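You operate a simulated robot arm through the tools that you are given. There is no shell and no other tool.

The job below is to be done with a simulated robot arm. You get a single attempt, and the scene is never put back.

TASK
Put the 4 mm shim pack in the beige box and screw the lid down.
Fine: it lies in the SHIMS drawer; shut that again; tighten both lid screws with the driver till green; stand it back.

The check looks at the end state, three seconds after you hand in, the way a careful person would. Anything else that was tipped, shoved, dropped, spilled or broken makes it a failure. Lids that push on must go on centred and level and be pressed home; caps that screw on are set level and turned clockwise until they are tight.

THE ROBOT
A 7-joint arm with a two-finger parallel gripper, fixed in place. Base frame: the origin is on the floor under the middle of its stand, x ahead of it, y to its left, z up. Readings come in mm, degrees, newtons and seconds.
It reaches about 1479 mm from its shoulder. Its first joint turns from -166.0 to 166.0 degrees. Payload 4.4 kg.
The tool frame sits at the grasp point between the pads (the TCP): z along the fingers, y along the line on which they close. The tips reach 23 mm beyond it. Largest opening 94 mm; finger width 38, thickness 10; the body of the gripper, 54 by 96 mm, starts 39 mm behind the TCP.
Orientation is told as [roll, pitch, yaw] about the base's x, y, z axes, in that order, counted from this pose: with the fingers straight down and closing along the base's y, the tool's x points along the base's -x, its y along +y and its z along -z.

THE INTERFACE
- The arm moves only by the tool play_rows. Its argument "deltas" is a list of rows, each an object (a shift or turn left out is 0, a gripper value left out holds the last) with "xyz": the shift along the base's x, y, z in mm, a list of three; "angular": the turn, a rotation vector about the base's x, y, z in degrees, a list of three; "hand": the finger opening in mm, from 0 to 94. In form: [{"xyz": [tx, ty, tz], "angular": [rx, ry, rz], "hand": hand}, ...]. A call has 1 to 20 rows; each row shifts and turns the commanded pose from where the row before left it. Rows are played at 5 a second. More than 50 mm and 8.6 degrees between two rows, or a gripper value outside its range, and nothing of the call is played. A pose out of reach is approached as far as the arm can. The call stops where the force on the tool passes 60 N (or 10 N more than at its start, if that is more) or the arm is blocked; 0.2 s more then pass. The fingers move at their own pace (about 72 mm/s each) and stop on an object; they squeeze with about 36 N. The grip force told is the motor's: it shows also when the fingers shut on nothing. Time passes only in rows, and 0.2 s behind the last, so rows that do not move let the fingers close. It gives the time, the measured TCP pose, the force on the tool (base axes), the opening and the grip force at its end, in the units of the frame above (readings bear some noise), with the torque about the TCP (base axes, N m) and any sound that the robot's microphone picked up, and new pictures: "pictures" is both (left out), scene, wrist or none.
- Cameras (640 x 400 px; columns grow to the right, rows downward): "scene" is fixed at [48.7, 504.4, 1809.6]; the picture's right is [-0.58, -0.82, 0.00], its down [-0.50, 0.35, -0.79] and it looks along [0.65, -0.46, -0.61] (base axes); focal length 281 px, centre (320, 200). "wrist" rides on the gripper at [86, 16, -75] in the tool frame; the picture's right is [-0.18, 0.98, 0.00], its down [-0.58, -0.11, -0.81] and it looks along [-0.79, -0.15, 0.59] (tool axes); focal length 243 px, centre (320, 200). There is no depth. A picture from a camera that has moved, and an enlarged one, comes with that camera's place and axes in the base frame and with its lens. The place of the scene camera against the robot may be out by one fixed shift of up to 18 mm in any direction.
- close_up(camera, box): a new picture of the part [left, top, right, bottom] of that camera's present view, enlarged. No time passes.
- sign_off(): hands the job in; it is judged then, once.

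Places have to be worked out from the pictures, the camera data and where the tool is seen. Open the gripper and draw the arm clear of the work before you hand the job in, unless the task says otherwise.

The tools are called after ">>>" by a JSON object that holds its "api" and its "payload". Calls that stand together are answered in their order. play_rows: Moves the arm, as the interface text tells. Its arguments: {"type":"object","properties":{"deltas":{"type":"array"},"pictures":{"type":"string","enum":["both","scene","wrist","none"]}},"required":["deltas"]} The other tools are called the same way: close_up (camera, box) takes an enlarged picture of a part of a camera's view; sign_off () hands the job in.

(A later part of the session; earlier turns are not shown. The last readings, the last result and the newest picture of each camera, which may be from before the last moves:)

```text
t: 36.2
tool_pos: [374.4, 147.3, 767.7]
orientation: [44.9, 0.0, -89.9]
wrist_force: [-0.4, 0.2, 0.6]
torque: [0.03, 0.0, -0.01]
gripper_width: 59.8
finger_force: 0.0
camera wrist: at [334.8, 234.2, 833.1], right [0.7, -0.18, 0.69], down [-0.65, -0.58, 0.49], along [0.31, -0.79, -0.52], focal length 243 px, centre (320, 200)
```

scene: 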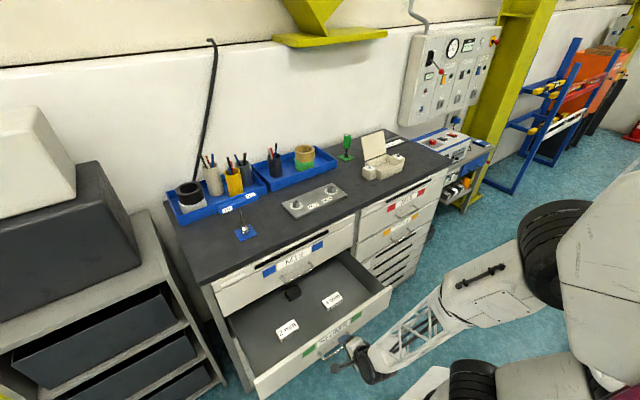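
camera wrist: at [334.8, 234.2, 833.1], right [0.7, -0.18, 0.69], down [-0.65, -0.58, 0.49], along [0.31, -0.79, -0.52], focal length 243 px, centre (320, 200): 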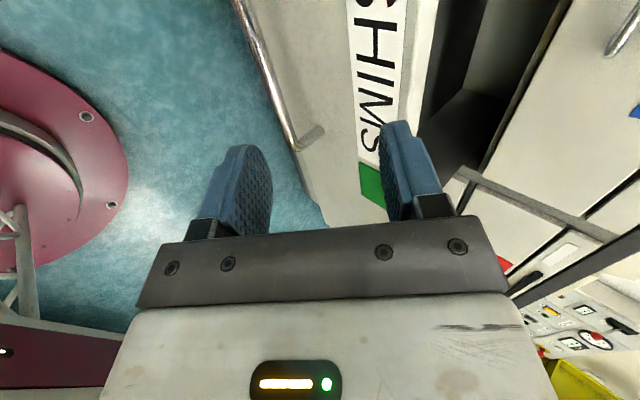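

The handle is released and the drawer stays open. I'll rise and bring the fingers to vertical over the open drawer, still well in front of the M12 handle, to look at the packs.

>>> {"api": "play_rows", "payload": {"deltas": [{"xyz": [0, 0, 40]}, {"xyz": [20, -4, 20], "angular": [0, 7.5, 0]}, {"xyz": [35, -4, 10], "angular": [0, 7.5, 0]}, {"xyz": [35, -4, 5], "angular": [0, 7.5, 0]}, {"xyz": [35, -4, 5], "angular": [0, 7.5, 0]}, {"xyz": [35, -4, 0], "angular": [0, 7.5, 0]}, {"xyz": [35, -4, 0], "angular": [0, 7.4, 0]}, {"xyz": [0, 0, 0]}]}}

```text
t: 38.0
tool_pos: [514.7, 115.7, 770.4]
orientation: [5.4, -1.8, -90.2]
wrist_force: [8.1, 2.0, 5.5]
torque: [-0.2, 0.21, 0.09]
gripper_width: 56.2
finger_force: 0.2
out of reach, approached as far as the arm can: row 5, 7
camera wrist: at [524.5, 204.7, 844.1], right [0.98, -0.18, 0.1], down [-0.19, -0.56, 0.81], along [-0.09, -0.81, -0.58], focal length 243 px, centre (320, 200)
```

scene: 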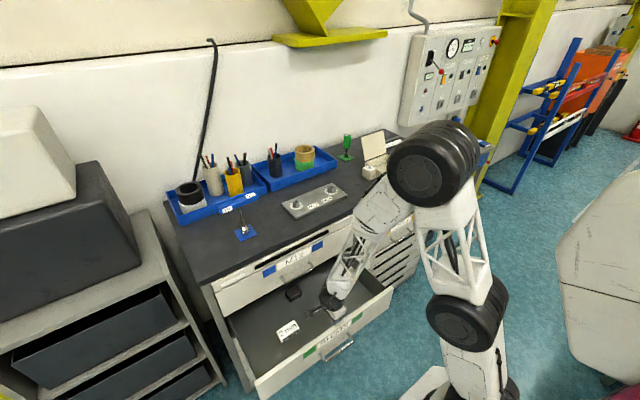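
wrist: 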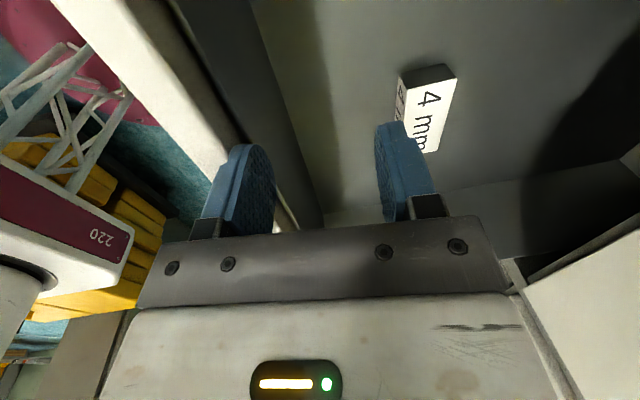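

The arm swung into an elbow-up posture and dipped, and one finger is lightly touching something, probably the drawer front (8 N). I'll raise straight up to clear it.

>>> {"api": "play_rows", "payload": {"deltas": [{"xyz": [0, 0, 15]}, {"xyz": [5, 0, 25]}, {"xyz": [5, 0, 25]}, {"xyz": [0, 0, 25]}]}}

```text
t: 39.0
tool_pos: [508.8, 109.8, 775.1]
orientation: [8.4, -2.2, -90.3]
wrist_force: [0.1, 0.3, -0.6]
torque: [0.0, -0.02, -0.03]
gripper_width: 60.0
finger_force: 0.0
out of reach, approached as far as the arm can: row 1, 2, 3, 4
camera wrist: at [514.4, 199.4, 848.3], right [0.97, -0.19, 0.15], down [-0.23, -0.55, 0.8], along [-0.07, -0.81, -0.58], focal length 243 px, centre (320, 200)
```

scene: 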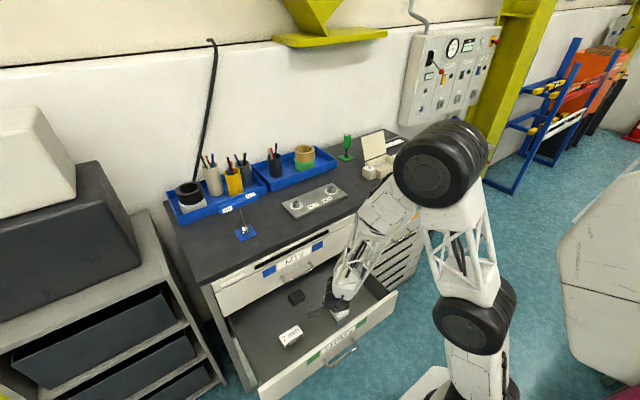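
wrist: 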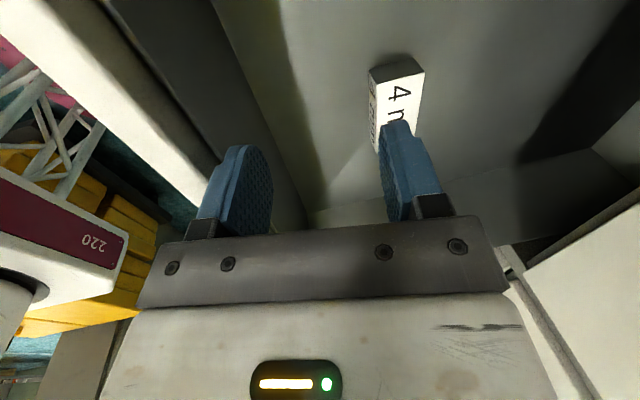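

I need to understand the arm's posture to pick a safe way out, so I'll zoom in on it.

>>> {"api": "close_up", "payload": {"camera": "scene", "box": [320, 100, 640, 400]}}

>>> {"api": "close_up", "payload": {"camera": "scene", "box": [225, 265, 405, 400]}}

```text
1.33 times, centred on (480, 250) of scene
camera zoom: at [48.7, 504.4, 1809.6], right [-0.58, -0.82, 0.0], down [-0.5, 0.35, -0.79], along [0.65, -0.46, -0.61], focal length 374 px, centre (107, 133)
```

zoom: 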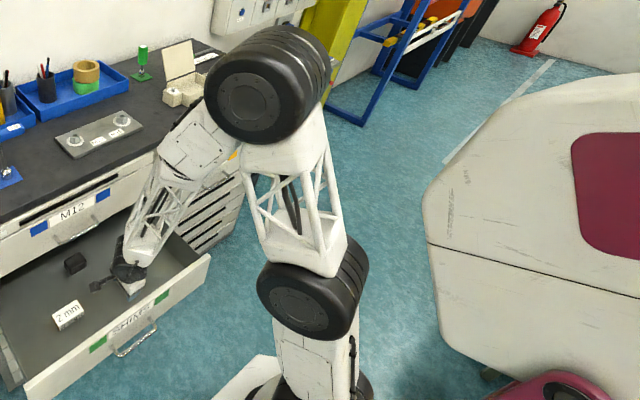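

```text
2.96 times, centred on (315, 332) of scene
camera zoom: at [48.7, 504.4, 1809.6], right [-0.58, -0.82, 0.0], down [-0.5, 0.35, -0.79], along [0.65, -0.46, -0.61], focal length 831 px, centre (335, -193)
```

zoom: 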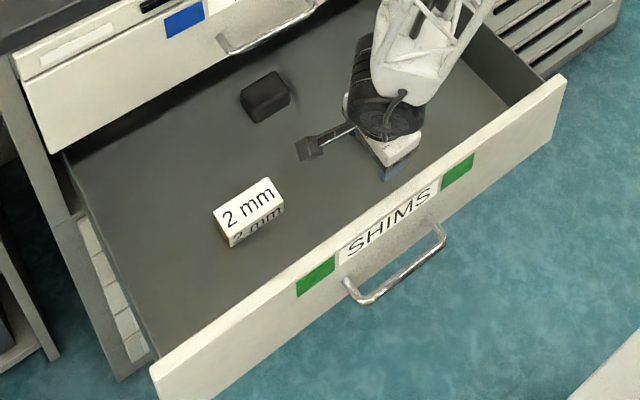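

I can now see the arm is elbow-up with the hand nearly in line with the forearm, so a wrist joint is probably at its limit. I'll probe small yaw moves here, clear of the drawer, to find the free direction.

>>> {"api": "play_rows", "payload": {"deltas": [{"xyz": [10, 0, 0]}, {"xyz": [10, 0, 0]}], "pictures": "none"}}

>>> {"api": "play_rows", "payload": {"deltas": [{"angular": [0, 0, -6]}, {"angular": [0, 0, -6]}], "pictures": "none"}}

>>> {"api": "play_rows", "payload": {"deltas": [{"xyz": [0, 0, 10]}, {"xyz": [0, 0, 10]}], "pictures": "none"}}

```text
t: 39.6
tool_pos: [528.7, 109.0, 775.6]
orientation: [8.4, -2.1, -90.5]
wrist_force: [0.5, 0.0, 0.1]
torque: [0.0, 0.01, -0.01]
gripper_width: 60.0
finger_force: 0.1
```

```text
t: 40.2
tool_pos: [528.9, 109.1, 775.8]
orientation: [8.4, -2.1, -102.5]
wrist_force: [0.0, 0.1, 0.3]
torque: [-0.01, -0.01, 0.02]
gripper_width: 59.8
finger_force: 0.1
```

```text
t: 40.8
tool_pos: [529.5, 111.1, 796.3]
orientation: [8.4, -2.2, -102.5]
wrist_force: [0.3, 0.3, 0.3]
torque: [0.03, 0.0, 0.0]
gripper_width: 60.2
finger_force: 0.1
```

All three moves were reached, so I'll continue upward to a comfortable height and look.

>>> {"api": "play_rows", "payload": {"deltas": [{"xyz": [4, 0, 20]}, {"xyz": [4, 0, 25]}, {"xyz": [4, 0, 25]}, {"xyz": [4, 0, 25]}, {"xyz": [4, 0, 25]}]}}

```text
t: 42.0
tool_pos: [541.5, 110.8, 889.4]
orientation: [9.0, -2.7, -102.5]
wrist_force: [0.1, -0.5, 0.1]
torque: [0.01, -0.01, 0.02]
gripper_width: 60.1
finger_force: 0.1
out of reach, approached as far as the arm can: row 4, 5
camera wrist: at [566.3, 198.0, 962.4], right [0.91, -0.38, 0.16], down [-0.35, -0.48, 0.81], along [-0.23, -0.79, -0.57], focal length 243 px, centre (320, 200)
```

scene: 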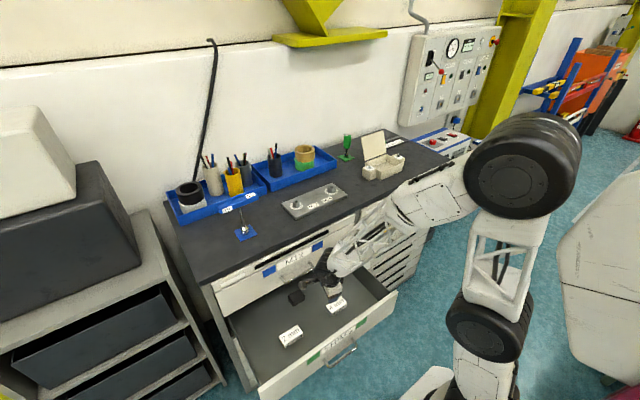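
wrist: 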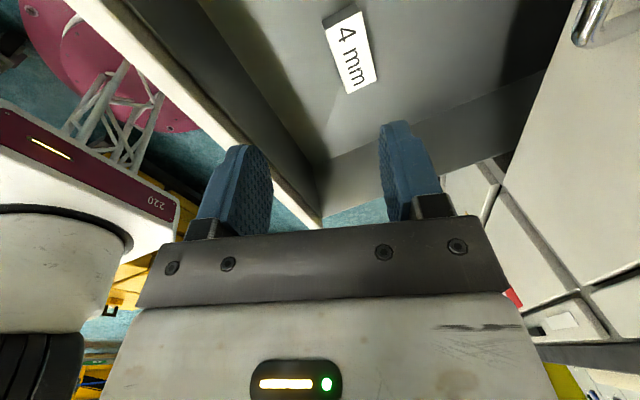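

The 4 mm pack is clearly in view now. I'll zoom in to measure its position and angle.

>>> {"api": "close_up", "payload": {"camera": "wrist", "box": [280, 0, 440, 100]}}

>>> {"api": "close_up", "payload": {"camera": "scene", "box": [225, 265, 405, 378]}}

```text
4.00 times, centred on (360, 50) of wrist
camera zoom: at [566.3, 198.0, 962.4], right [0.91, -0.38, 0.16], down [-0.35, -0.48, 0.81], along [-0.23, -0.79, -0.57], focal length 970 px, centre (160, 800)
```

zoom: 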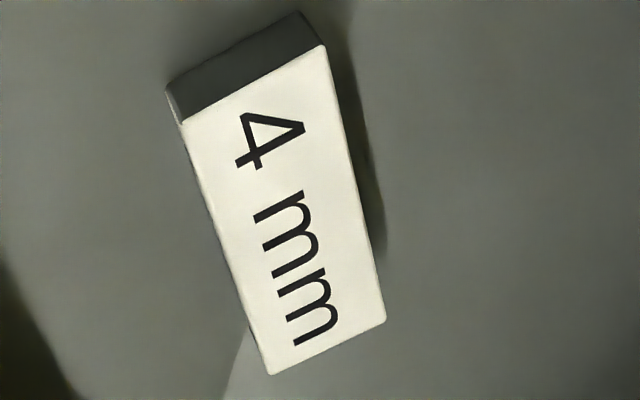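

```text
3.54 times, centred on (315, 322) of scene
camera zoom: at [48.7, 504.4, 1809.6], right [-0.58, -0.82, 0.0], down [-0.5, 0.35, -0.79], along [0.65, -0.46, -0.61], focal length 993 px, centre (338, -230)
```

zoom: 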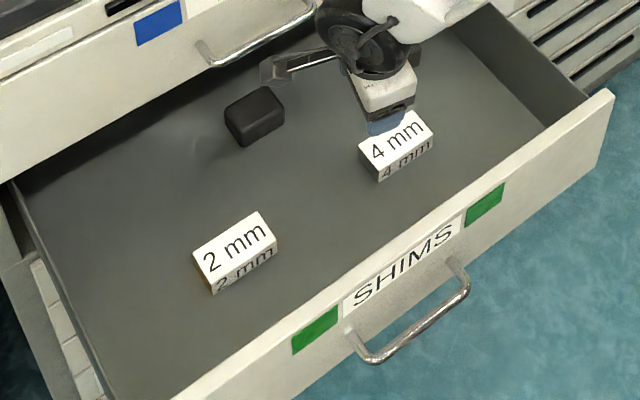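

The pack is about 46 × 92 mm, with its long side along y and its centre near (598, 15). I'll level the tool and move slightly forward, then take a second view to pin down the height.

>>> {"api": "play_rows", "payload": {"deltas": [{"xyz": [10, 5, -5], "angular": [1.1, 2, 0]}, {"xyz": [10, 5, -5], "angular": [1.2, 2.1, 0]}, {"xyz": [10, 5, -5], "angular": [1.1, 2, 0]}, {"xyz": [10, 5, -5], "angular": [1.1, 2.1, 0]}]}}

```text
t: 43.0
tool_pos: [543.5, 113.6, 878.9]
orientation: [8.3, -3.0, -102.6]
wrist_force: [0.0, -0.2, -0.1]
torque: [0.0, 0.0, 0.02]
gripper_width: 60.0
finger_force: 0.1
out of reach, approached as far as the arm can: row 1, 2, 3, 4
camera wrist: at [568.9, 200.6, 950.9], right [0.91, -0.38, 0.15], down [-0.34, -0.48, 0.81], along [-0.24, -0.79, -0.57], focal length 243 px, centre (320, 200)
```

scene: 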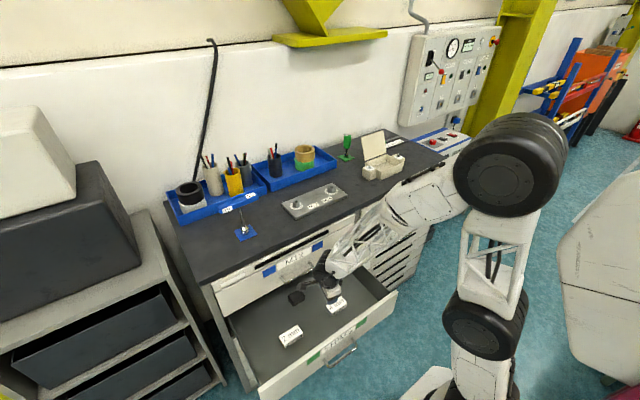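
wrist: 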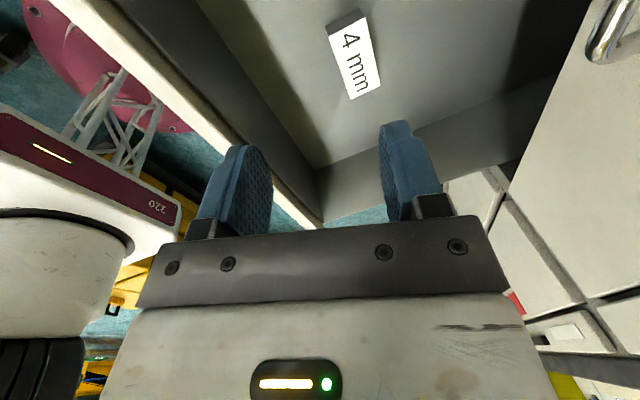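

The tilt correction is blocked in this posture. I'll zoom in on the wrist to understand what is limiting it.

>>> {"api": "close_up", "payload": {"camera": "scene", "box": [280, 150, 520, 320]}}

>>> {"api": "close_up", "payload": {"camera": "wrist", "box": [300, 0, 400, 110]}}

```text
2.35 times, centred on (400, 235) of scene
camera zoom: at [48.7, 504.4, 1809.6], right [-0.58, -0.82, 0.0], down [-0.5, 0.35, -0.79], along [0.65, -0.46, -0.61], focal length 660 px, centre (132, 118)
```

zoom: 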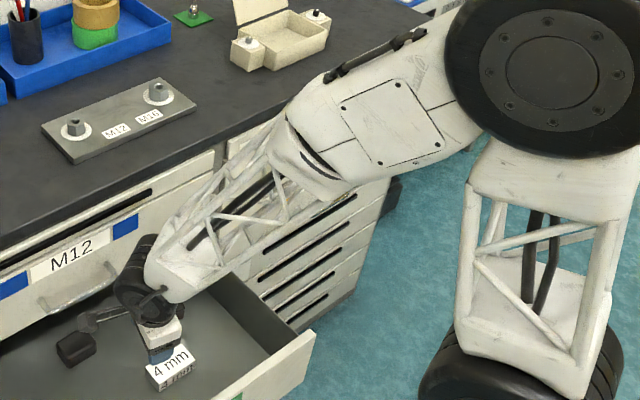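

```text
3.64 times, centred on (350, 55) of wrist
camera zoom: at [568.9, 200.6, 950.9], right [0.91, -0.38, 0.15], down [-0.34, -0.48, 0.81], along [-0.24, -0.79, -0.57], focal length 882 px, centre (211, 727)
```

zoom: 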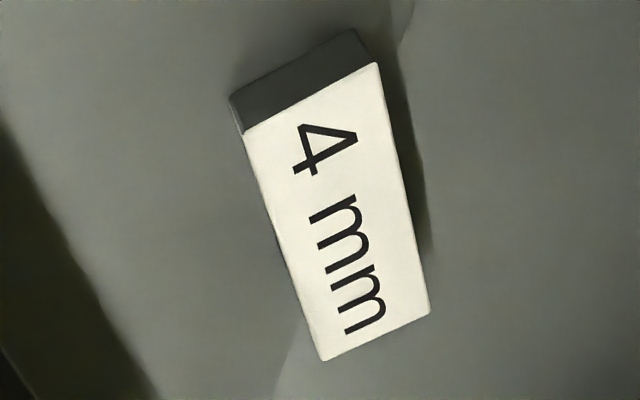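

The limits look like a one-sided wrist bend, with joint 5 flipped to about its limit during my first reorientation, so the fingers can't become vertical in this branch. I'll unwind it in free space, first swinging the hand forward and up about the wrist centre.

>>> {"api": "play_rows", "payload": {"deltas": [{"xyz": [21.6, 11.5, 4], "angular": [3.49, -7.0, 1.06]}, {"xyz": [20.7, 11.3, 7.2], "angular": [3.49, -7.0, 1.06]}, {"xyz": [19.4, 11.3, 10.4], "angular": [3.49, -7.0, 1.06]}, {"xyz": [18, 11, 13.3], "angular": [3.49, -7.0, 1.06]}, {"xyz": [15.7, 10.3, 16.2], "angular": [3.49, -7.0, 1.06]}, {"xyz": [13.7, 9.5, 18.4], "angular": [3.49, -7.0, 1.06]}, {"xyz": [11, 8.6, 20.7], "angular": [3.49, -7.0, 1.06]}, {"xyz": [8.3, 7.6, 22.1], "angular": [3.49, -7.0, 1.06]}]}}

```text
t: 44.8
tool_pos: [664.3, 194.1, 964.3]
orientation: [63.6, 28.8, -78.3]
wrist_force: [1.0, 0.4, -0.8]
torque: [0.0, -0.04, 0.0]
gripper_width: 60.0
finger_force: 0.1
out of reach, approached as far as the arm can: row 1, 2
camera wrist: at [594.9, 233.6, 1048.4], right [0.55, -0.48, 0.68], down [-0.62, -0.78, -0.05], along [0.56, -0.4, -0.73], focal length 243 px, centre (320, 200)
```

scene: 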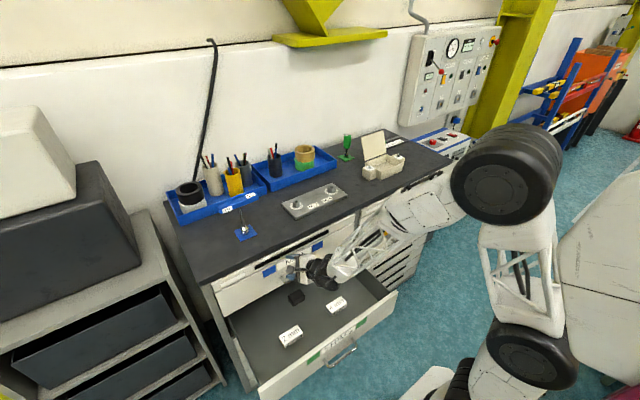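
wrist: 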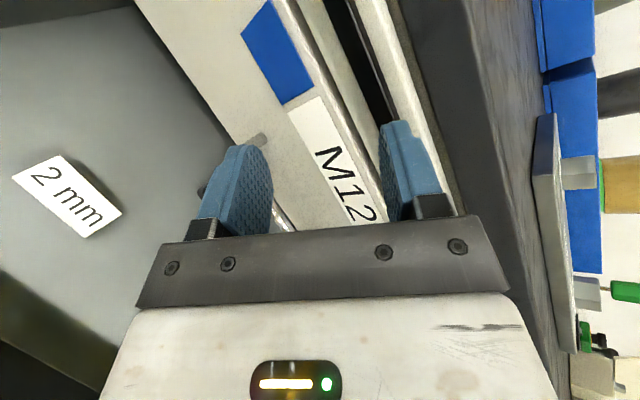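

That worked: the hand now points forward with an outward bend. Next I'll swing it about the forearm axis through the left (+y) side to unwind joint 5.

>>> {"api": "play_rows", "payload": {"deltas": [{"xyz": [4.5, 7, 23], "angular": [3.6, -6.9, 1.3]}, {"xyz": [2.7, 6.5, 24], "angular": [3.6, -6.9, 1.3]}, {"xyz": [-10.9, 16.9, -4.2], "angular": [-4.42, -1.1, 7.07]}, {"xyz": [-12.8, 15, -5.7], "angular": [-4.42, -1.1, 7.07]}, {"xyz": [-14.4, 12.9, -7], "angular": [-4.42, -1.1, 7.07]}, {"xyz": [-15.6, 10.4, -8.2], "angular": [-4.42, -1.1, 7.07]}, {"xyz": [-16.6, 7.8, -9.2], "angular": [-4.42, -1.1, 7.07]}, {"xyz": [-17.2, 4.9, -10], "angular": [-4.42, -1.1, 7.07]}, {"xyz": [-17.4, 2, -10.6], "angular": [-4.42, -1.1, 7.07]}, {"xyz": [-17.3, -1, -11], "angular": [-4.42, -1.1, 7.07]}]}}

```text
t: 47.0
tool_pos: [547.0, 274.6, 944.1]
orientation: [60.1, 2.7, -14.6]
wrist_force: [0.8, -0.1, 0.5]
torque: [-0.01, 0.03, 0.0]
gripper_width: 60.2
finger_force: 0.0
camera wrist: at [453.0, 241.7, 1000.1], right [0.34, 0.42, 0.84], down [0.39, -0.88, 0.28], along [0.86, 0.23, -0.46], focal length 243 px, centre (320, 200)
```

scene: 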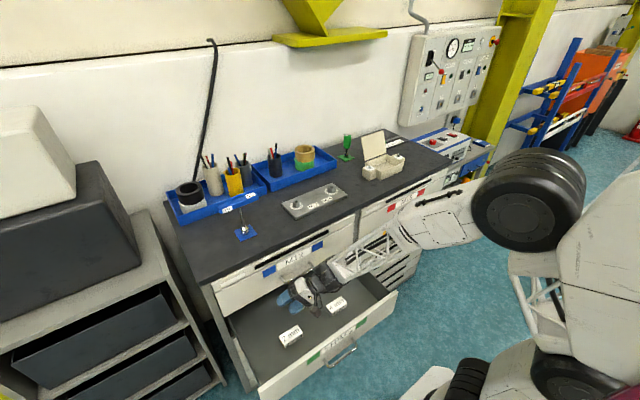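
wrist: 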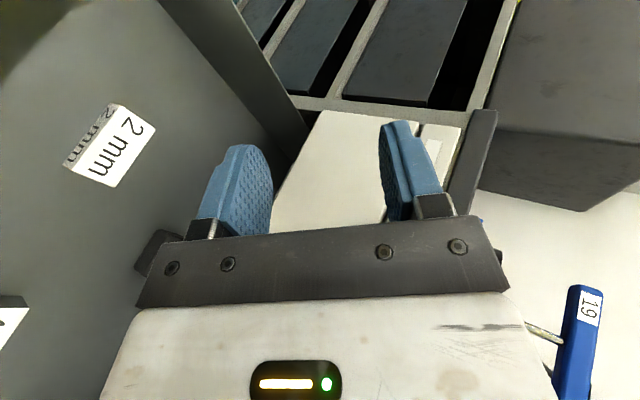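

Every row was reached. The hand now points left-down and joint 5 is unwinding as planned. I'll roll it down to vertical while keeping the wrist roughly in place.

>>> {"api": "play_rows", "payload": {"deltas": [{"xyz": [2, -12.8, -17], "angular": [-7.31, 1.7, 0]}, {"xyz": [1.5, -15.1, -15], "angular": [-7.31, 1.7, 0]}, {"xyz": [1, -17.2, -12.5], "angular": [-7.31, 1.7, 0]}, {"xyz": [0.5, -19.3, -10], "angular": [-7.31, 1.7, 0]}, {"xyz": [0, -20.5, -7.4], "angular": [-7.31, 1.7, 0]}, {"xyz": [0, -21.7, -4.6], "angular": [-7.31, 1.7, 0]}, {"xyz": [0, -22.5, -1.6], "angular": [-7.31, 1.7, 0]}, {"xyz": [0, -22.9, 0], "angular": [-7.31, 1.7, 0]}]}}

```text
t: 48.8
tool_pos: [553.3, 123.5, 876.7]
orientation: [0.3, 0.0, -16.3]
wrist_force: [0.2, -0.2, -1.3]
torque: [0.0, -0.01, -0.03]
gripper_width: 60.3
finger_force: 0.1
camera wrist: at [475.2, 163.7, 952.1], right [0.45, 0.89, 0.0], down [0.53, -0.27, 0.81], along [0.72, -0.36, -0.59], focal length 243 px, centre (320, 200)
```

scene: 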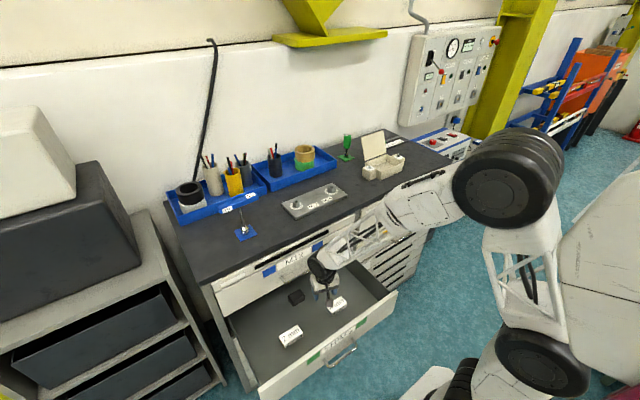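
wrist: 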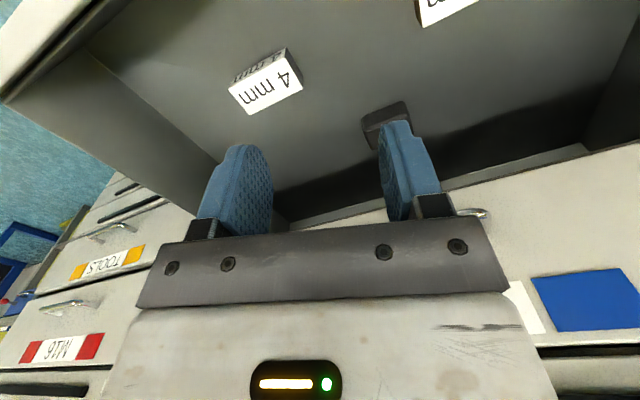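

The fingers are vertical again at [0.3, 0, −16.3] with the wrist branch restored. I'll measure the pack from this view.

>>> {"api": "close_up", "payload": {"camera": "wrist", "box": [200, 20, 360, 120]}}

```text
4.00 times, centred on (280, 70) of wrist
camera zoom: at [475.2, 163.7, 952.1], right [0.45, 0.89, 0.0], down [0.53, -0.27, 0.81], along [0.72, -0.36, -0.59], focal length 970 px, centre (480, 720)
```

zoom: 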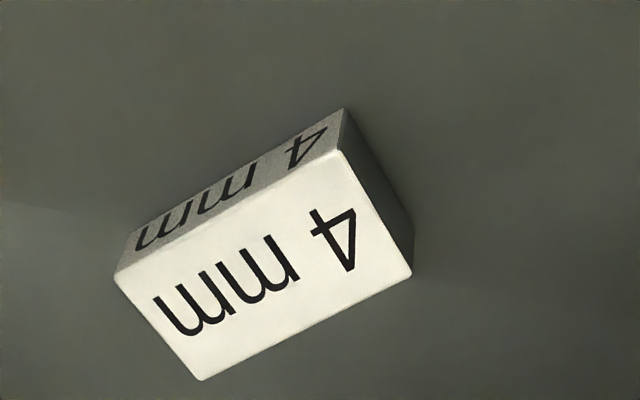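

Two wrist views agree: the pack top is at z≈646 and the drawer floor at z≈615, centre (596, 23), size 44 × 88 × 30. I'll yaw to −90° so the fingers close across the 44 mm side, and move above the pack.

>>> {"api": "play_rows", "payload": {"deltas": [{"xyz": [4.8, -11.1, -2], "angular": [0, 0, -8.19], "hand": 72}, {"xyz": [4.8, -11.1, -2], "angular": [0, 0, -8.19]}, {"xyz": [4.8, -11.1, -2], "angular": [0, 0, -8.19]}, {"xyz": [4.8, -11.1, -4], "angular": [0, 0, -8.19]}, {"xyz": [4.8, -11.1, -8], "angular": [0, 0, -8.19]}, {"xyz": [4.8, -11.1, -8], "angular": [0, 0, -8.19]}, {"xyz": [4.8, -11.1, -8], "angular": [0, 0, -8.19]}, {"xyz": [4.8, -11.1, -8], "angular": [0, 0, -8.19]}, {"xyz": [4.8, -11.1, -8], "angular": [0, 0, -8.19]}]}}

```text
t: 50.8
tool_pos: [595.1, 24.8, 828.1]
orientation: [0.2, 0.0, -90.0]
wrist_force: [-0.3, -0.2, -0.1]
torque: [0.0, 0.01, 0.0]
gripper_width: 72.2
finger_force: 0.1
camera wrist: at [612.0, 111.2, 902.7], right [0.98, -0.18, 0.01], down [-0.11, -0.58, 0.81], along [-0.15, -0.79, -0.59], focal length 243 px, centre (320, 200)
```

scene: 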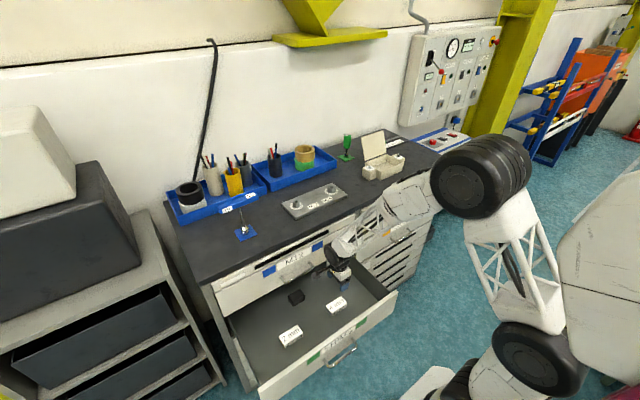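
wrist: 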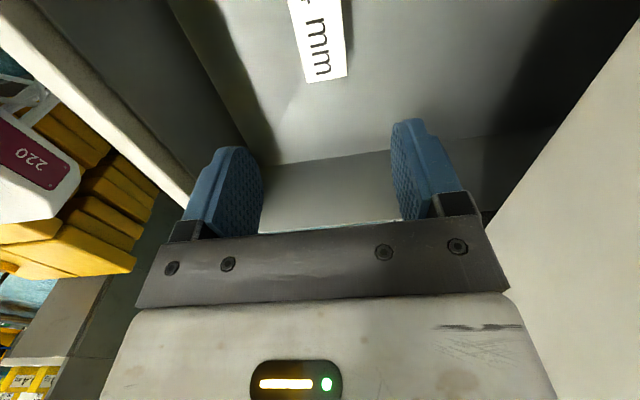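

I'm centred over the pack within a couple of millimetres. I'll descend partway and check.

>>> {"api": "play_rows", "payload": {"deltas": [{"xyz": [0, -0.8, -40]}, {"xyz": [0, -0.8, -40]}, {"xyz": [0, 0, -40]}, {"xyz": [0, 0, -20]}, {"xyz": [0, 0, 0]}]}}

```text
t: 52.0
tool_pos: [596.8, 22.7, 685.9]
orientation: [0.4, 0.0, -89.9]
wrist_force: [0.1, -0.3, -0.4]
torque: [0.03, -0.01, 0.01]
gripper_width: 72.1
finger_force: 0.1
camera wrist: at [613.1, 109.7, 760.9], right [0.98, -0.18, 0.0], down [-0.11, -0.58, 0.81], along [-0.14, -0.79, -0.59], focal length 243 px, centre (320, 200)
```

scene: 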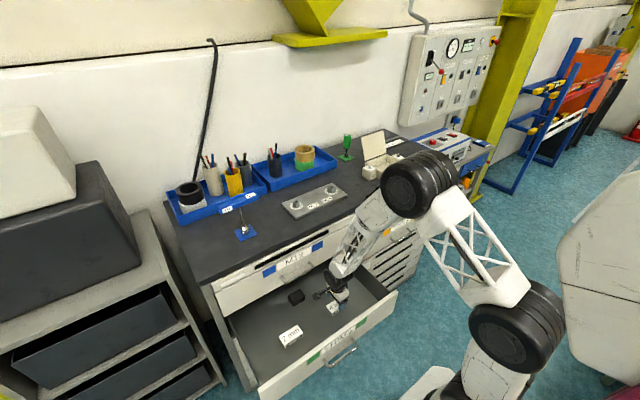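
wrist: 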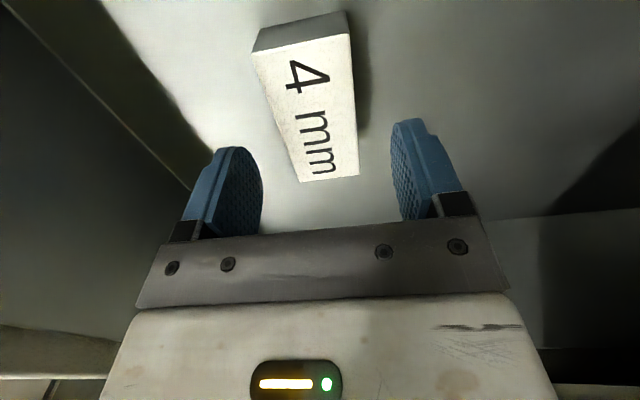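

The pack sits squarely between the fingers at centre (596.7, 23.9). I'll descend to z≈645 and close on it.

>>> {"api": "play_rows", "payload": {"deltas": [{"xyz": [0, 0.8, -20]}, {"xyz": [0, 0, -15]}, {"xyz": [0, 0, -6]}, {"xyz": [0, 0, 0], "hand": 30}, {"xyz": [0, 0, 0]}, {"xyz": [0, 0, 0]}]}}

```text
t: 53.4
tool_pos: [596.2, 21.5, 645.7]
orientation: [0.2, 0.0, -89.9]
wrist_force: [0.3, -0.9, -0.1]
torque: [0.02, -0.01, -0.06]
gripper_width: 44.9
finger_force: 36.1
camera wrist: at [612.5, 109.2, 720.7], right [0.98, -0.18, 0.0], down [-0.11, -0.58, 0.81], along [-0.14, -0.79, -0.59], focal length 243 px, centre (320, 200)
```

scene: 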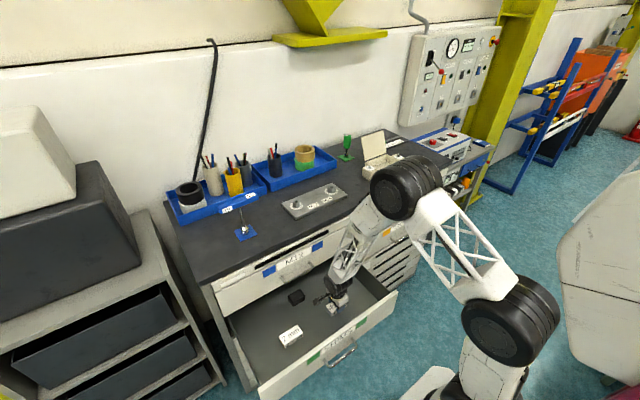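
wrist: 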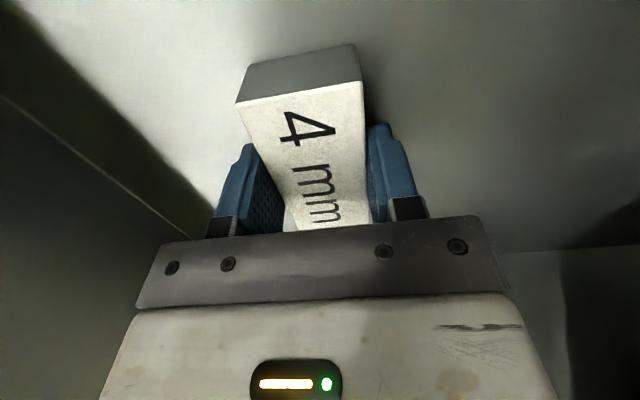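

Gripped at 44.9 mm, which matches the pack width. I'll lift straight up out of the drawer.

>>> {"api": "play_rows", "payload": {"deltas": [{"xyz": [0, 0, 10]}, {"xyz": [0, 0, 30]}, {"xyz": [0, 0, 40]}, {"xyz": [-5, 0, 45]}, {"xyz": [-5, 0, 45]}, {"xyz": [-5, 0, 45]}, {"xyz": [-5, 0, 45]}, {"xyz": [-5, 0, 45]}, {"xyz": [-5, 0, 45]}, {"xyz": [-5, 0, 45]}]}}

```text
t: 55.6
tool_pos: [560.0, 22.4, 1043.8]
orientation: [0.1, 0.0, -89.9]
wrist_force: [0.2, 0.0, -3.9]
torque: [-0.01, -0.05, 0.01]
gripper_width: 44.8
finger_force: 35.2
camera wrist: at [577.7, 109.8, 1118.3], right [0.98, -0.18, 0.0], down [-0.11, -0.58, 0.81], along [-0.15, -0.79, -0.59], focal length 243 px, centre (320, 200)
```

scene: 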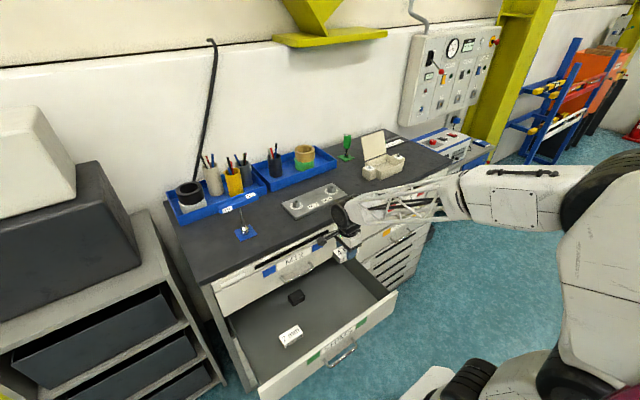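
wrist: 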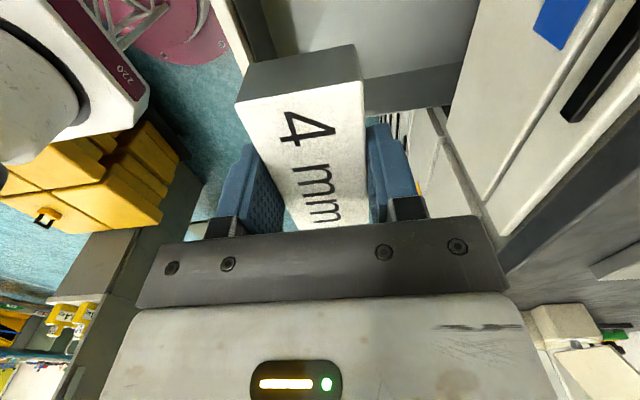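

The pack is held securely (about 0.4 kg). I'll move up and across to view the open box from its +y side.

>>> {"api": "play_rows", "payload": {"deltas": [{"xyz": [5, -30, 32]}, {"xyz": [10, -34, 30]}, {"xyz": [15, -35, 28]}, {"xyz": [15, -35, 26]}, {"xyz": [18, -35, 26]}, {"xyz": [18, -35, 25]}, {"xyz": [19, -36, 23]}, {"xyz": [20, -36, 23]}, {"xyz": [20, -36, 23]}]}}

```text
t: 57.6
tool_pos: [701.7, -291.7, 1277.5]
orientation: [0.3, -0.1, -89.9]
wrist_force: [-0.6, -0.4, -3.3]
torque: [-0.02, -0.02, -0.01]
gripper_width: 44.6
finger_force: 35.9
camera wrist: at [718.7, -204.4, 1352.8], right [0.98, -0.18, 0.0], down [-0.11, -0.58, 0.81], along [-0.15, -0.79, -0.59], focal length 243 px, centre (320, 200)
```

scene: 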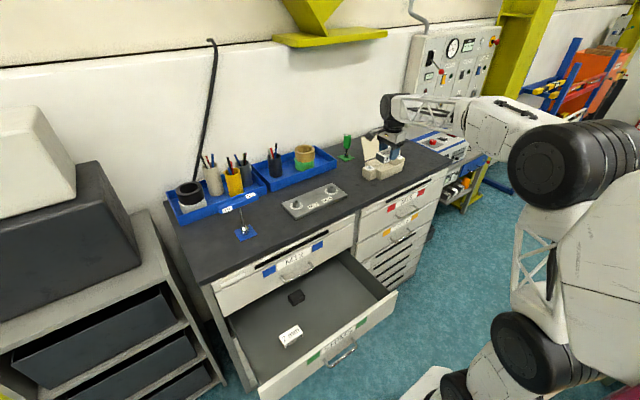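
wrist: 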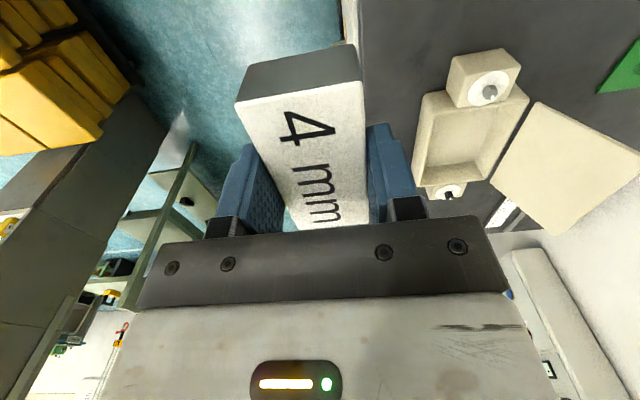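

The box is well in view, so I'll zoom in to measure it.

>>> {"api": "close_up", "payload": {"camera": "wrist", "box": [400, 30, 640, 240]}}

>>> {"api": "close_up", "payload": {"camera": "wrist", "box": [405, 40, 535, 121]}}

>>> {"api": "close_up", "payload": {"camera": "wrist", "box": [405, 120, 535, 201]}}

```text
1.90 times, centred on (520, 135) of wrist
camera zoom: at [718.7, -204.4, 1352.8], right [0.98, -0.18, 0.0], down [-0.11, -0.58, 0.81], along [-0.15, -0.79, -0.59], focal length 462 px, centre (-61, 324)
```

zoom: 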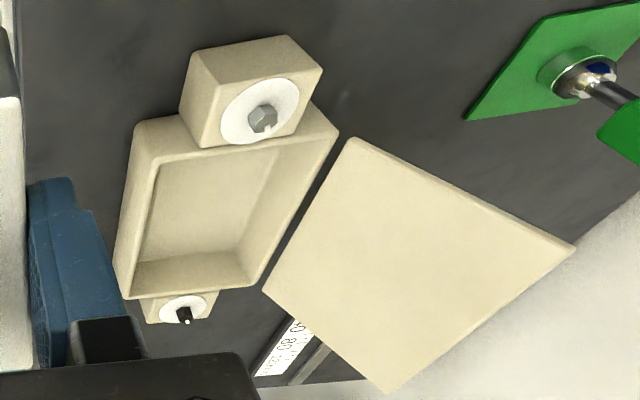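

```text
4.92 times, centred on (470, 80) of wrist
camera zoom: at [718.7, -204.4, 1352.8], right [0.98, -0.18, 0.0], down [-0.11, -0.58, 0.81], along [-0.15, -0.79, -0.59], focal length 1194 px, centre (-418, 788)
```

zoom: 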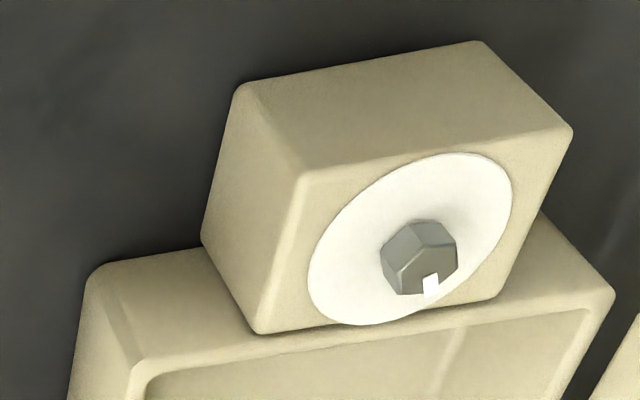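

```text
4.92 times, centred on (470, 160) of wrist
camera zoom: at [718.7, -204.4, 1352.8], right [0.98, -0.18, 0.0], down [-0.11, -0.58, 0.81], along [-0.15, -0.79, -0.59], focal length 1194 px, centre (-418, 394)
```

zoom: 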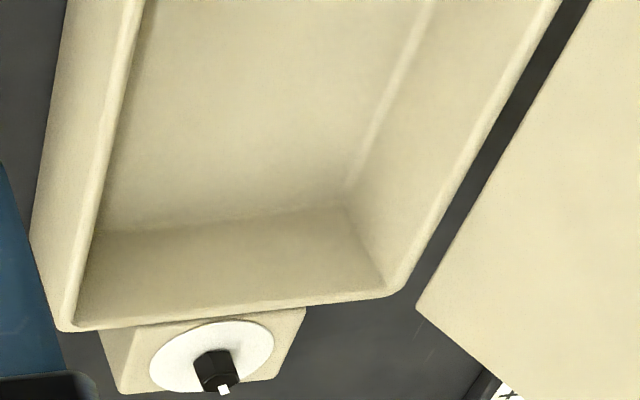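

The box rim is roughly x 833–947, y −576…−421 at z≈1070, with an interior floor near 1030 and the bench at ~1021. The lid leans back to x≈998 at its top (z≈1187). I'll carry the pack above the box centre at a height that clears everything.

>>> {"api": "play_rows", "payload": {"deltas": [{"xyz": [30.5, -34.7, -3]}, {"xyz": [30.5, -34.7, -3]}, {"xyz": [30.5, -34.7, -3]}, {"xyz": [30.5, -34.7, -3]}, {"xyz": [30.5, -34.7, -3]}, {"xyz": [30.5, -34.7, -3]}, {"xyz": [0, 0, 0]}]}}

```text
t: 59.2
tool_pos: [882.8, -497.7, 1259.9]
orientation: [0.2, -0.1, -89.9]
wrist_force: [0.4, -0.2, -3.8]
torque: [0.0, -0.01, -0.03]
gripper_width: 44.9
finger_force: 36.1
camera wrist: at [899.4, -410.4, 1335.5], right [0.98, -0.18, 0.0], down [-0.11, -0.58, 0.81], along [-0.14, -0.79, -0.59], focal length 243 px, centre (320, 200)
```

scene: 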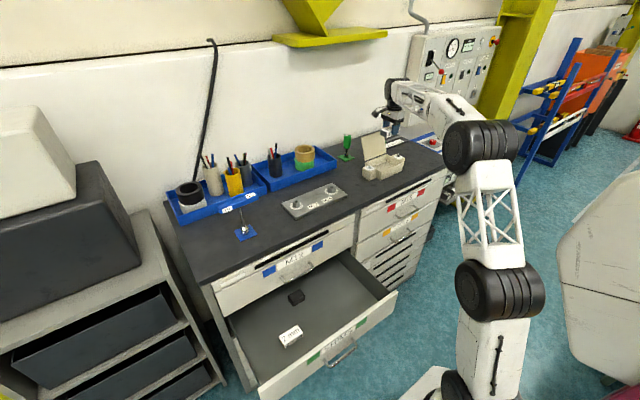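
wrist: 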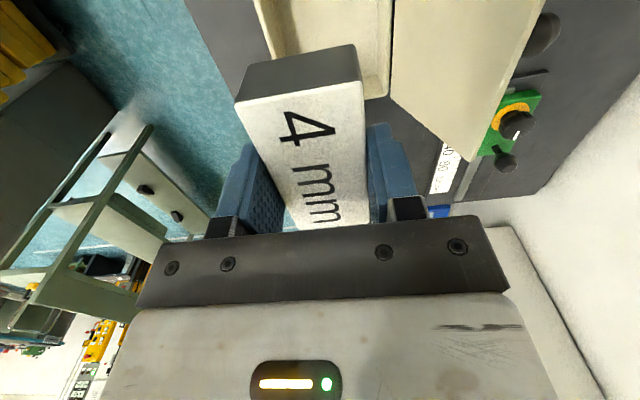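

Alignment matches the prediction (the box's back corner appears exactly where expected). I'll descend until the pack is at rim level and check.

>>> {"api": "play_rows", "payload": {"deltas": [{"xyz": [1, -1, -40]}, {"xyz": [1, -1, -40]}, {"xyz": [0, 0, -35]}, {"xyz": [0, 0, -30]}, {"xyz": [0, 0, 0]}]}}

>>> {"api": "close_up", "payload": {"camera": "scene", "box": [330, 100, 450, 190]}}

```text
t: 60.4
tool_pos: [886.1, -499.8, 1114.5]
orientation: [0.3, 0.0, -89.9]
wrist_force: [0.3, 0.2, -2.9]
torque: [0.0, 0.0, -0.02]
gripper_width: 44.7
finger_force: 35.9
camera wrist: at [901.7, -412.5, 1189.7], right [0.98, -0.18, 0.0], down [-0.11, -0.58, 0.81], along [-0.14, -0.79, -0.59], focal length 243 px, centre (320, 200)
```

scene: 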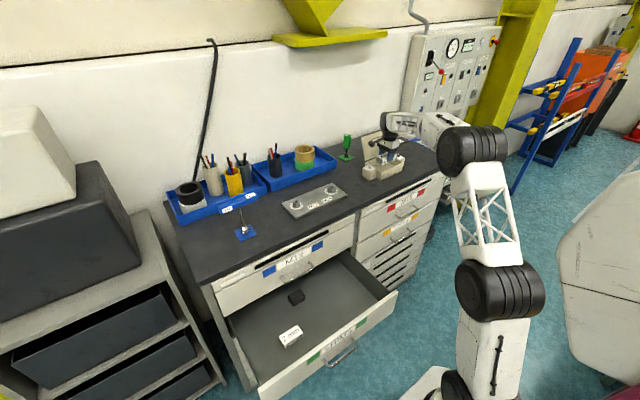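
wrist: 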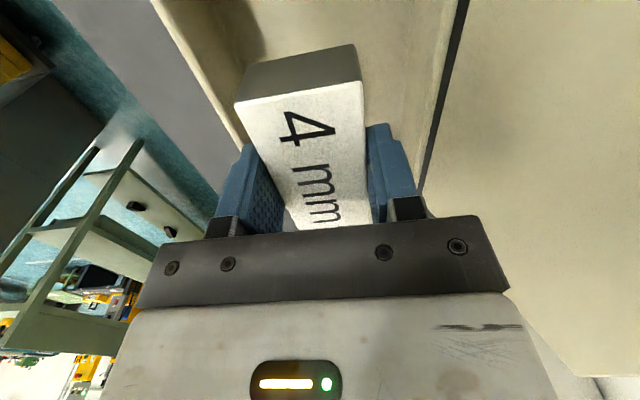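

```text
4.44 times, centred on (390, 145) of scene
camera zoom: at [48.7, 504.4, 1809.6], right [-0.58, -0.82, 0.0], down [-0.5, 0.35, -0.79], along [0.65, -0.46, -0.61], focal length 1247 px, centre (9, 444)
```

zoom: 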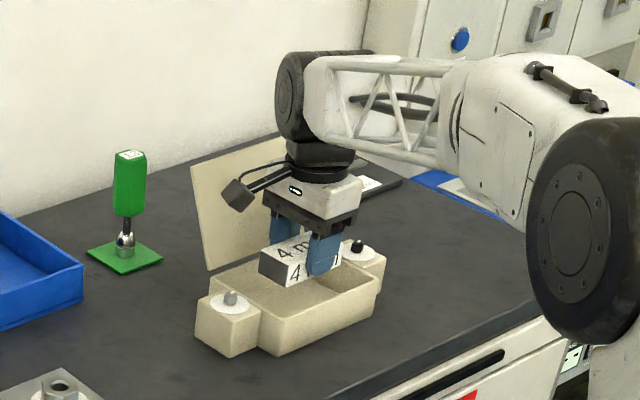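

The pack is directly over the box opening. I'll lower it in, slowing near the floor.

>>> {"api": "play_rows", "payload": {"deltas": [{"xyz": [0, 0, -15]}, {"xyz": [0, 0, -15]}, {"xyz": [0, 0, -10]}, {"xyz": [0, 0, -5]}, {"xyz": [0, 0, -3]}, {"xyz": [0, 0, 0]}]}}

```text
t: 61.8
tool_pos: [884.9, -500.7, 1066.4]
orientation: [0.4, 0.0, -89.9]
wrist_force: [-0.4, -0.9, -3.0]
torque: [0.0, 0.01, -0.02]
gripper_width: 44.7
finger_force: 36.3
camera wrist: at [901.2, -412.6, 1141.4], right [0.98, -0.18, 0.0], down [-0.11, -0.58, 0.81], along [-0.14, -0.79, -0.59], focal length 243 px, centre (320, 200)
```

scene: 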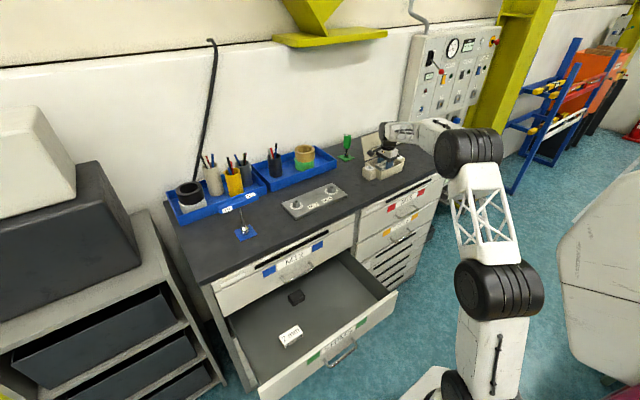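
wrist: 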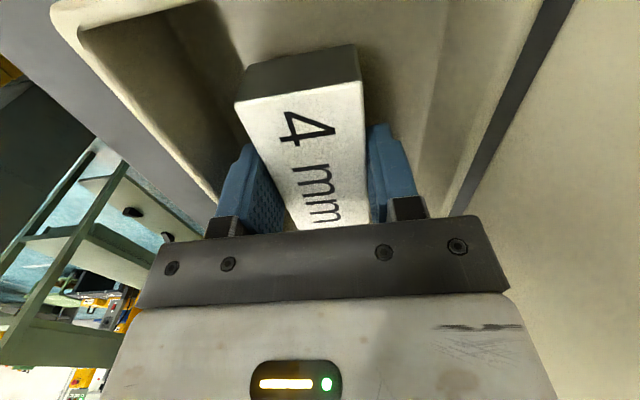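

No contact yet (force is only the pack's weight). I'll lower in small steps until the floor takes the load.

>>> {"api": "play_rows", "payload": {"deltas": [{"xyz": [0, 0, -2]}, {"xyz": [0, 0, -2]}, {"xyz": [0, 0, -1.5]}, {"xyz": [0, 0, 0]}], "pictures": "none"}}

```text
t: 62.8
tool_pos: [885.8, -499.7, 1061.0]
orientation: [0.3, 0.0, -89.9]
wrist_force: [0.1, -0.2, -3.3]
torque: [0.03, 0.01, -0.02]
gripper_width: 44.8
finger_force: 35.8
```

>>> {"api": "play_rows", "payload": {"deltas": [{"xyz": [0, 0, -1.5]}, {"xyz": [0, 0, -1.5]}, {"xyz": [0, 0, 0]}], "pictures": "none"}}

```text
t: 63.6
tool_pos: [886.0, -499.0, 1057.7]
orientation: [0.3, 0.0, -90.0]
wrist_force: [1.0, -1.0, -3.4]
torque: [0.0, 0.0, 0.05]
gripper_width: 44.7
finger_force: 36.2
```

Still only the pack's weight at z≈1057.7, so I'll keep lowering gently and watch for contact.

>>> {"api": "play_rows", "payload": {"deltas": [{"xyz": [0, 0, -1.5]}, {"xyz": [0, 0, -1.5]}, {"xyz": [0, 0, 0]}], "pictures": "wrist"}}

```text
t: 64.4
tool_pos: [886.8, -498.3, 1056.7]
orientation: [0.3, -0.2, -89.8]
wrist_force: [-3.8, -1.3, 19.6]
torque: [0.59, 0.55, 0.03]
gripper_width: 44.7
finger_force: 36.1
camera wrist: at [902.5, -412.2, 1131.8], right [0.98, -0.18, 0.01], down [-0.11, -0.58, 0.81], along [-0.14, -0.79, -0.59], focal length 243 px, centre (320, 200)
```

wrist: 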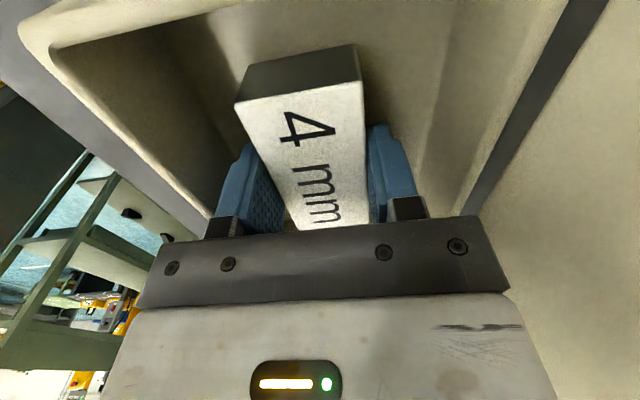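

The floor has taken the load (about 20 N up). I'll open modestly to release and rise straight out.

>>> {"api": "play_rows", "payload": {"deltas": [{"xyz": [0, 0, 1], "hand": 58}, {"xyz": [0, 0, 0]}, {"xyz": [0, 0, 5]}, {"xyz": [0, 0, 20]}, {"xyz": [0, 0, 40]}, {"xyz": [0, 0, 45]}, {"xyz": [0, 0, 45]}, {"xyz": [0, 0, 45]}]}}

```text
t: 66.2
tool_pos: [889.3, -498.8, 1255.4]
orientation: [0.3, 0.1, -89.9]
wrist_force: [-0.6, -0.5, 0.2]
torque: [0.0, 0.03, 0.0]
gripper_width: 58.1
finger_force: 0.1
camera wrist: at [904.7, -411.0, 1329.9], right [0.98, -0.18, 0.0], down [-0.11, -0.58, 0.81], along [-0.15, -0.79, -0.59], focal length 243 px, centre (320, 200)
```

scene: 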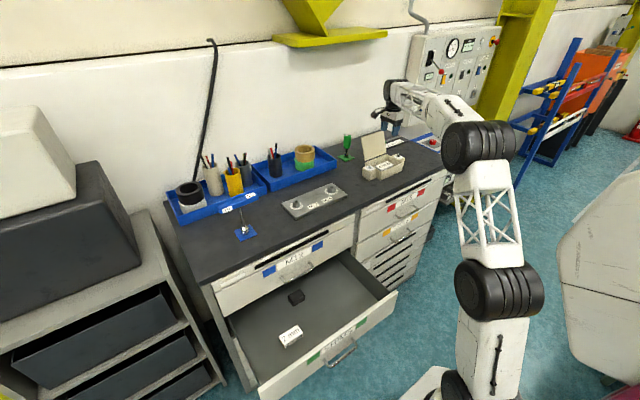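
wrist: 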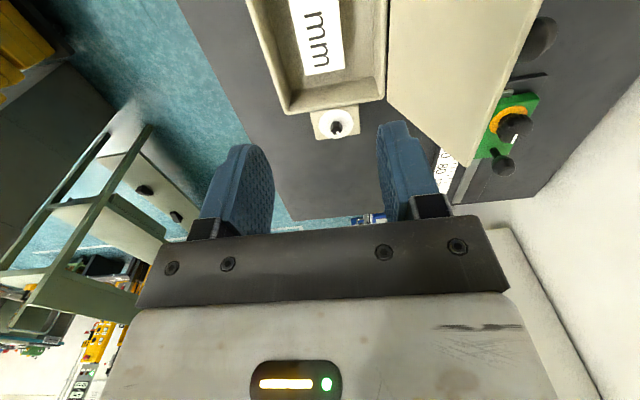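

The pack is in the box. Before closing the lid I'll check what stands behind it.

>>> {"api": "close_up", "payload": {"camera": "wrist", "box": [380, 0, 620, 220]}}

>>> {"api": "close_up", "payload": {"camera": "scene", "box": [340, 110, 440, 190]}}

```text
1.82 times, centred on (500, 110) of wrist
camera zoom: at [904.7, -411.0, 1329.9], right [0.98, -0.18, 0.0], down [-0.11, -0.58, 0.81], along [-0.15, -0.79, -0.59], focal length 441 px, centre (-7, 364)
```

zoom: 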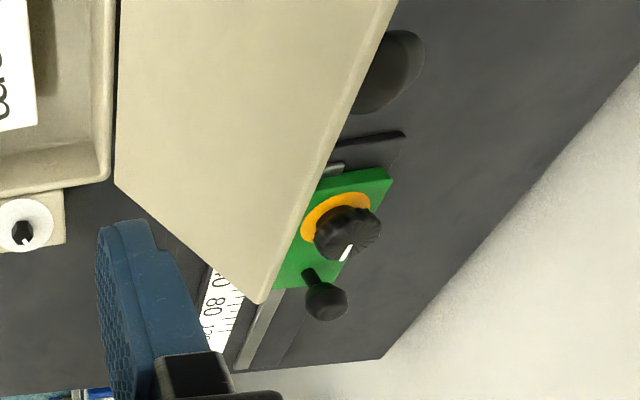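

```text
5.00 times, centred on (390, 150) of scene
camera zoom: at [48.7, 504.4, 1809.6], right [-0.58, -0.82, 0.0], down [-0.5, 0.35, -0.79], along [0.65, -0.46, -0.61], focal length 1403 px, centre (-30, 450)
```

zoom: 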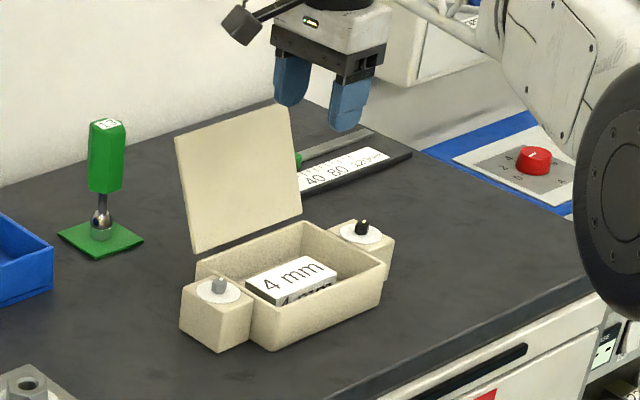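

The lid leans back, with its inner face running from about (951, 1078) to (998, 1188). A slide gauge and the driver stand well behind it at x>1050. I'll cage the lid edge loosely between the fingers, tilted 23° to match, and swing it closed on an arc, moving first above the lid edge.

>>> {"api": "play_rows", "payload": {"deltas": [{"xyz": [0, 0, 45], "hand": 32}, {"xyz": [30, 0, 0], "angular": [0, 7.67, 0]}, {"xyz": [30, 0, 0], "angular": [0, 7.67, 0]}, {"xyz": [30, 0, 0], "angular": [0, 7.66, 0]}, {"xyz": [40, 0, 0]}, {"xyz": [5, 0, -15]}, {"xyz": [0, 0, 0]}]}}

```text
t: 67.8
tool_pos: [984.8, -494.1, 1277.5]
orientation: [-22.9, 0.0, -89.9]
wrist_force: [0.1, 0.3, -0.5]
torque: [0.02, 0.01, -0.02]
gripper_width: 32.0
finger_force: 0.1
out of reach, approached as far as the arm can: row 4, 5
camera wrist: at [1029.8, -407.5, 1340.6], right [0.91, -0.18, -0.38], down [0.21, -0.58, 0.78], along [-0.37, -0.79, -0.49], focal length 243 px, centre (320, 200)
```

scene: 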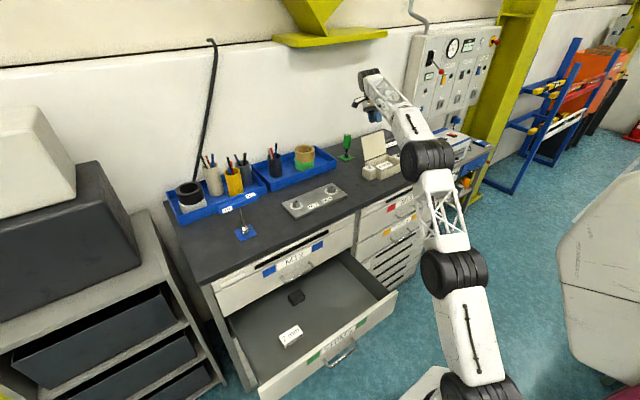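
wrist: 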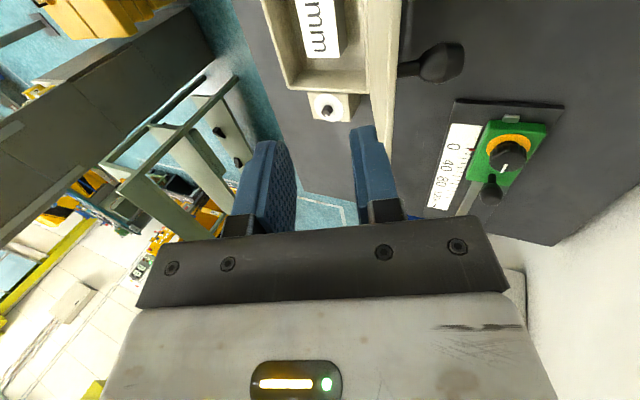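

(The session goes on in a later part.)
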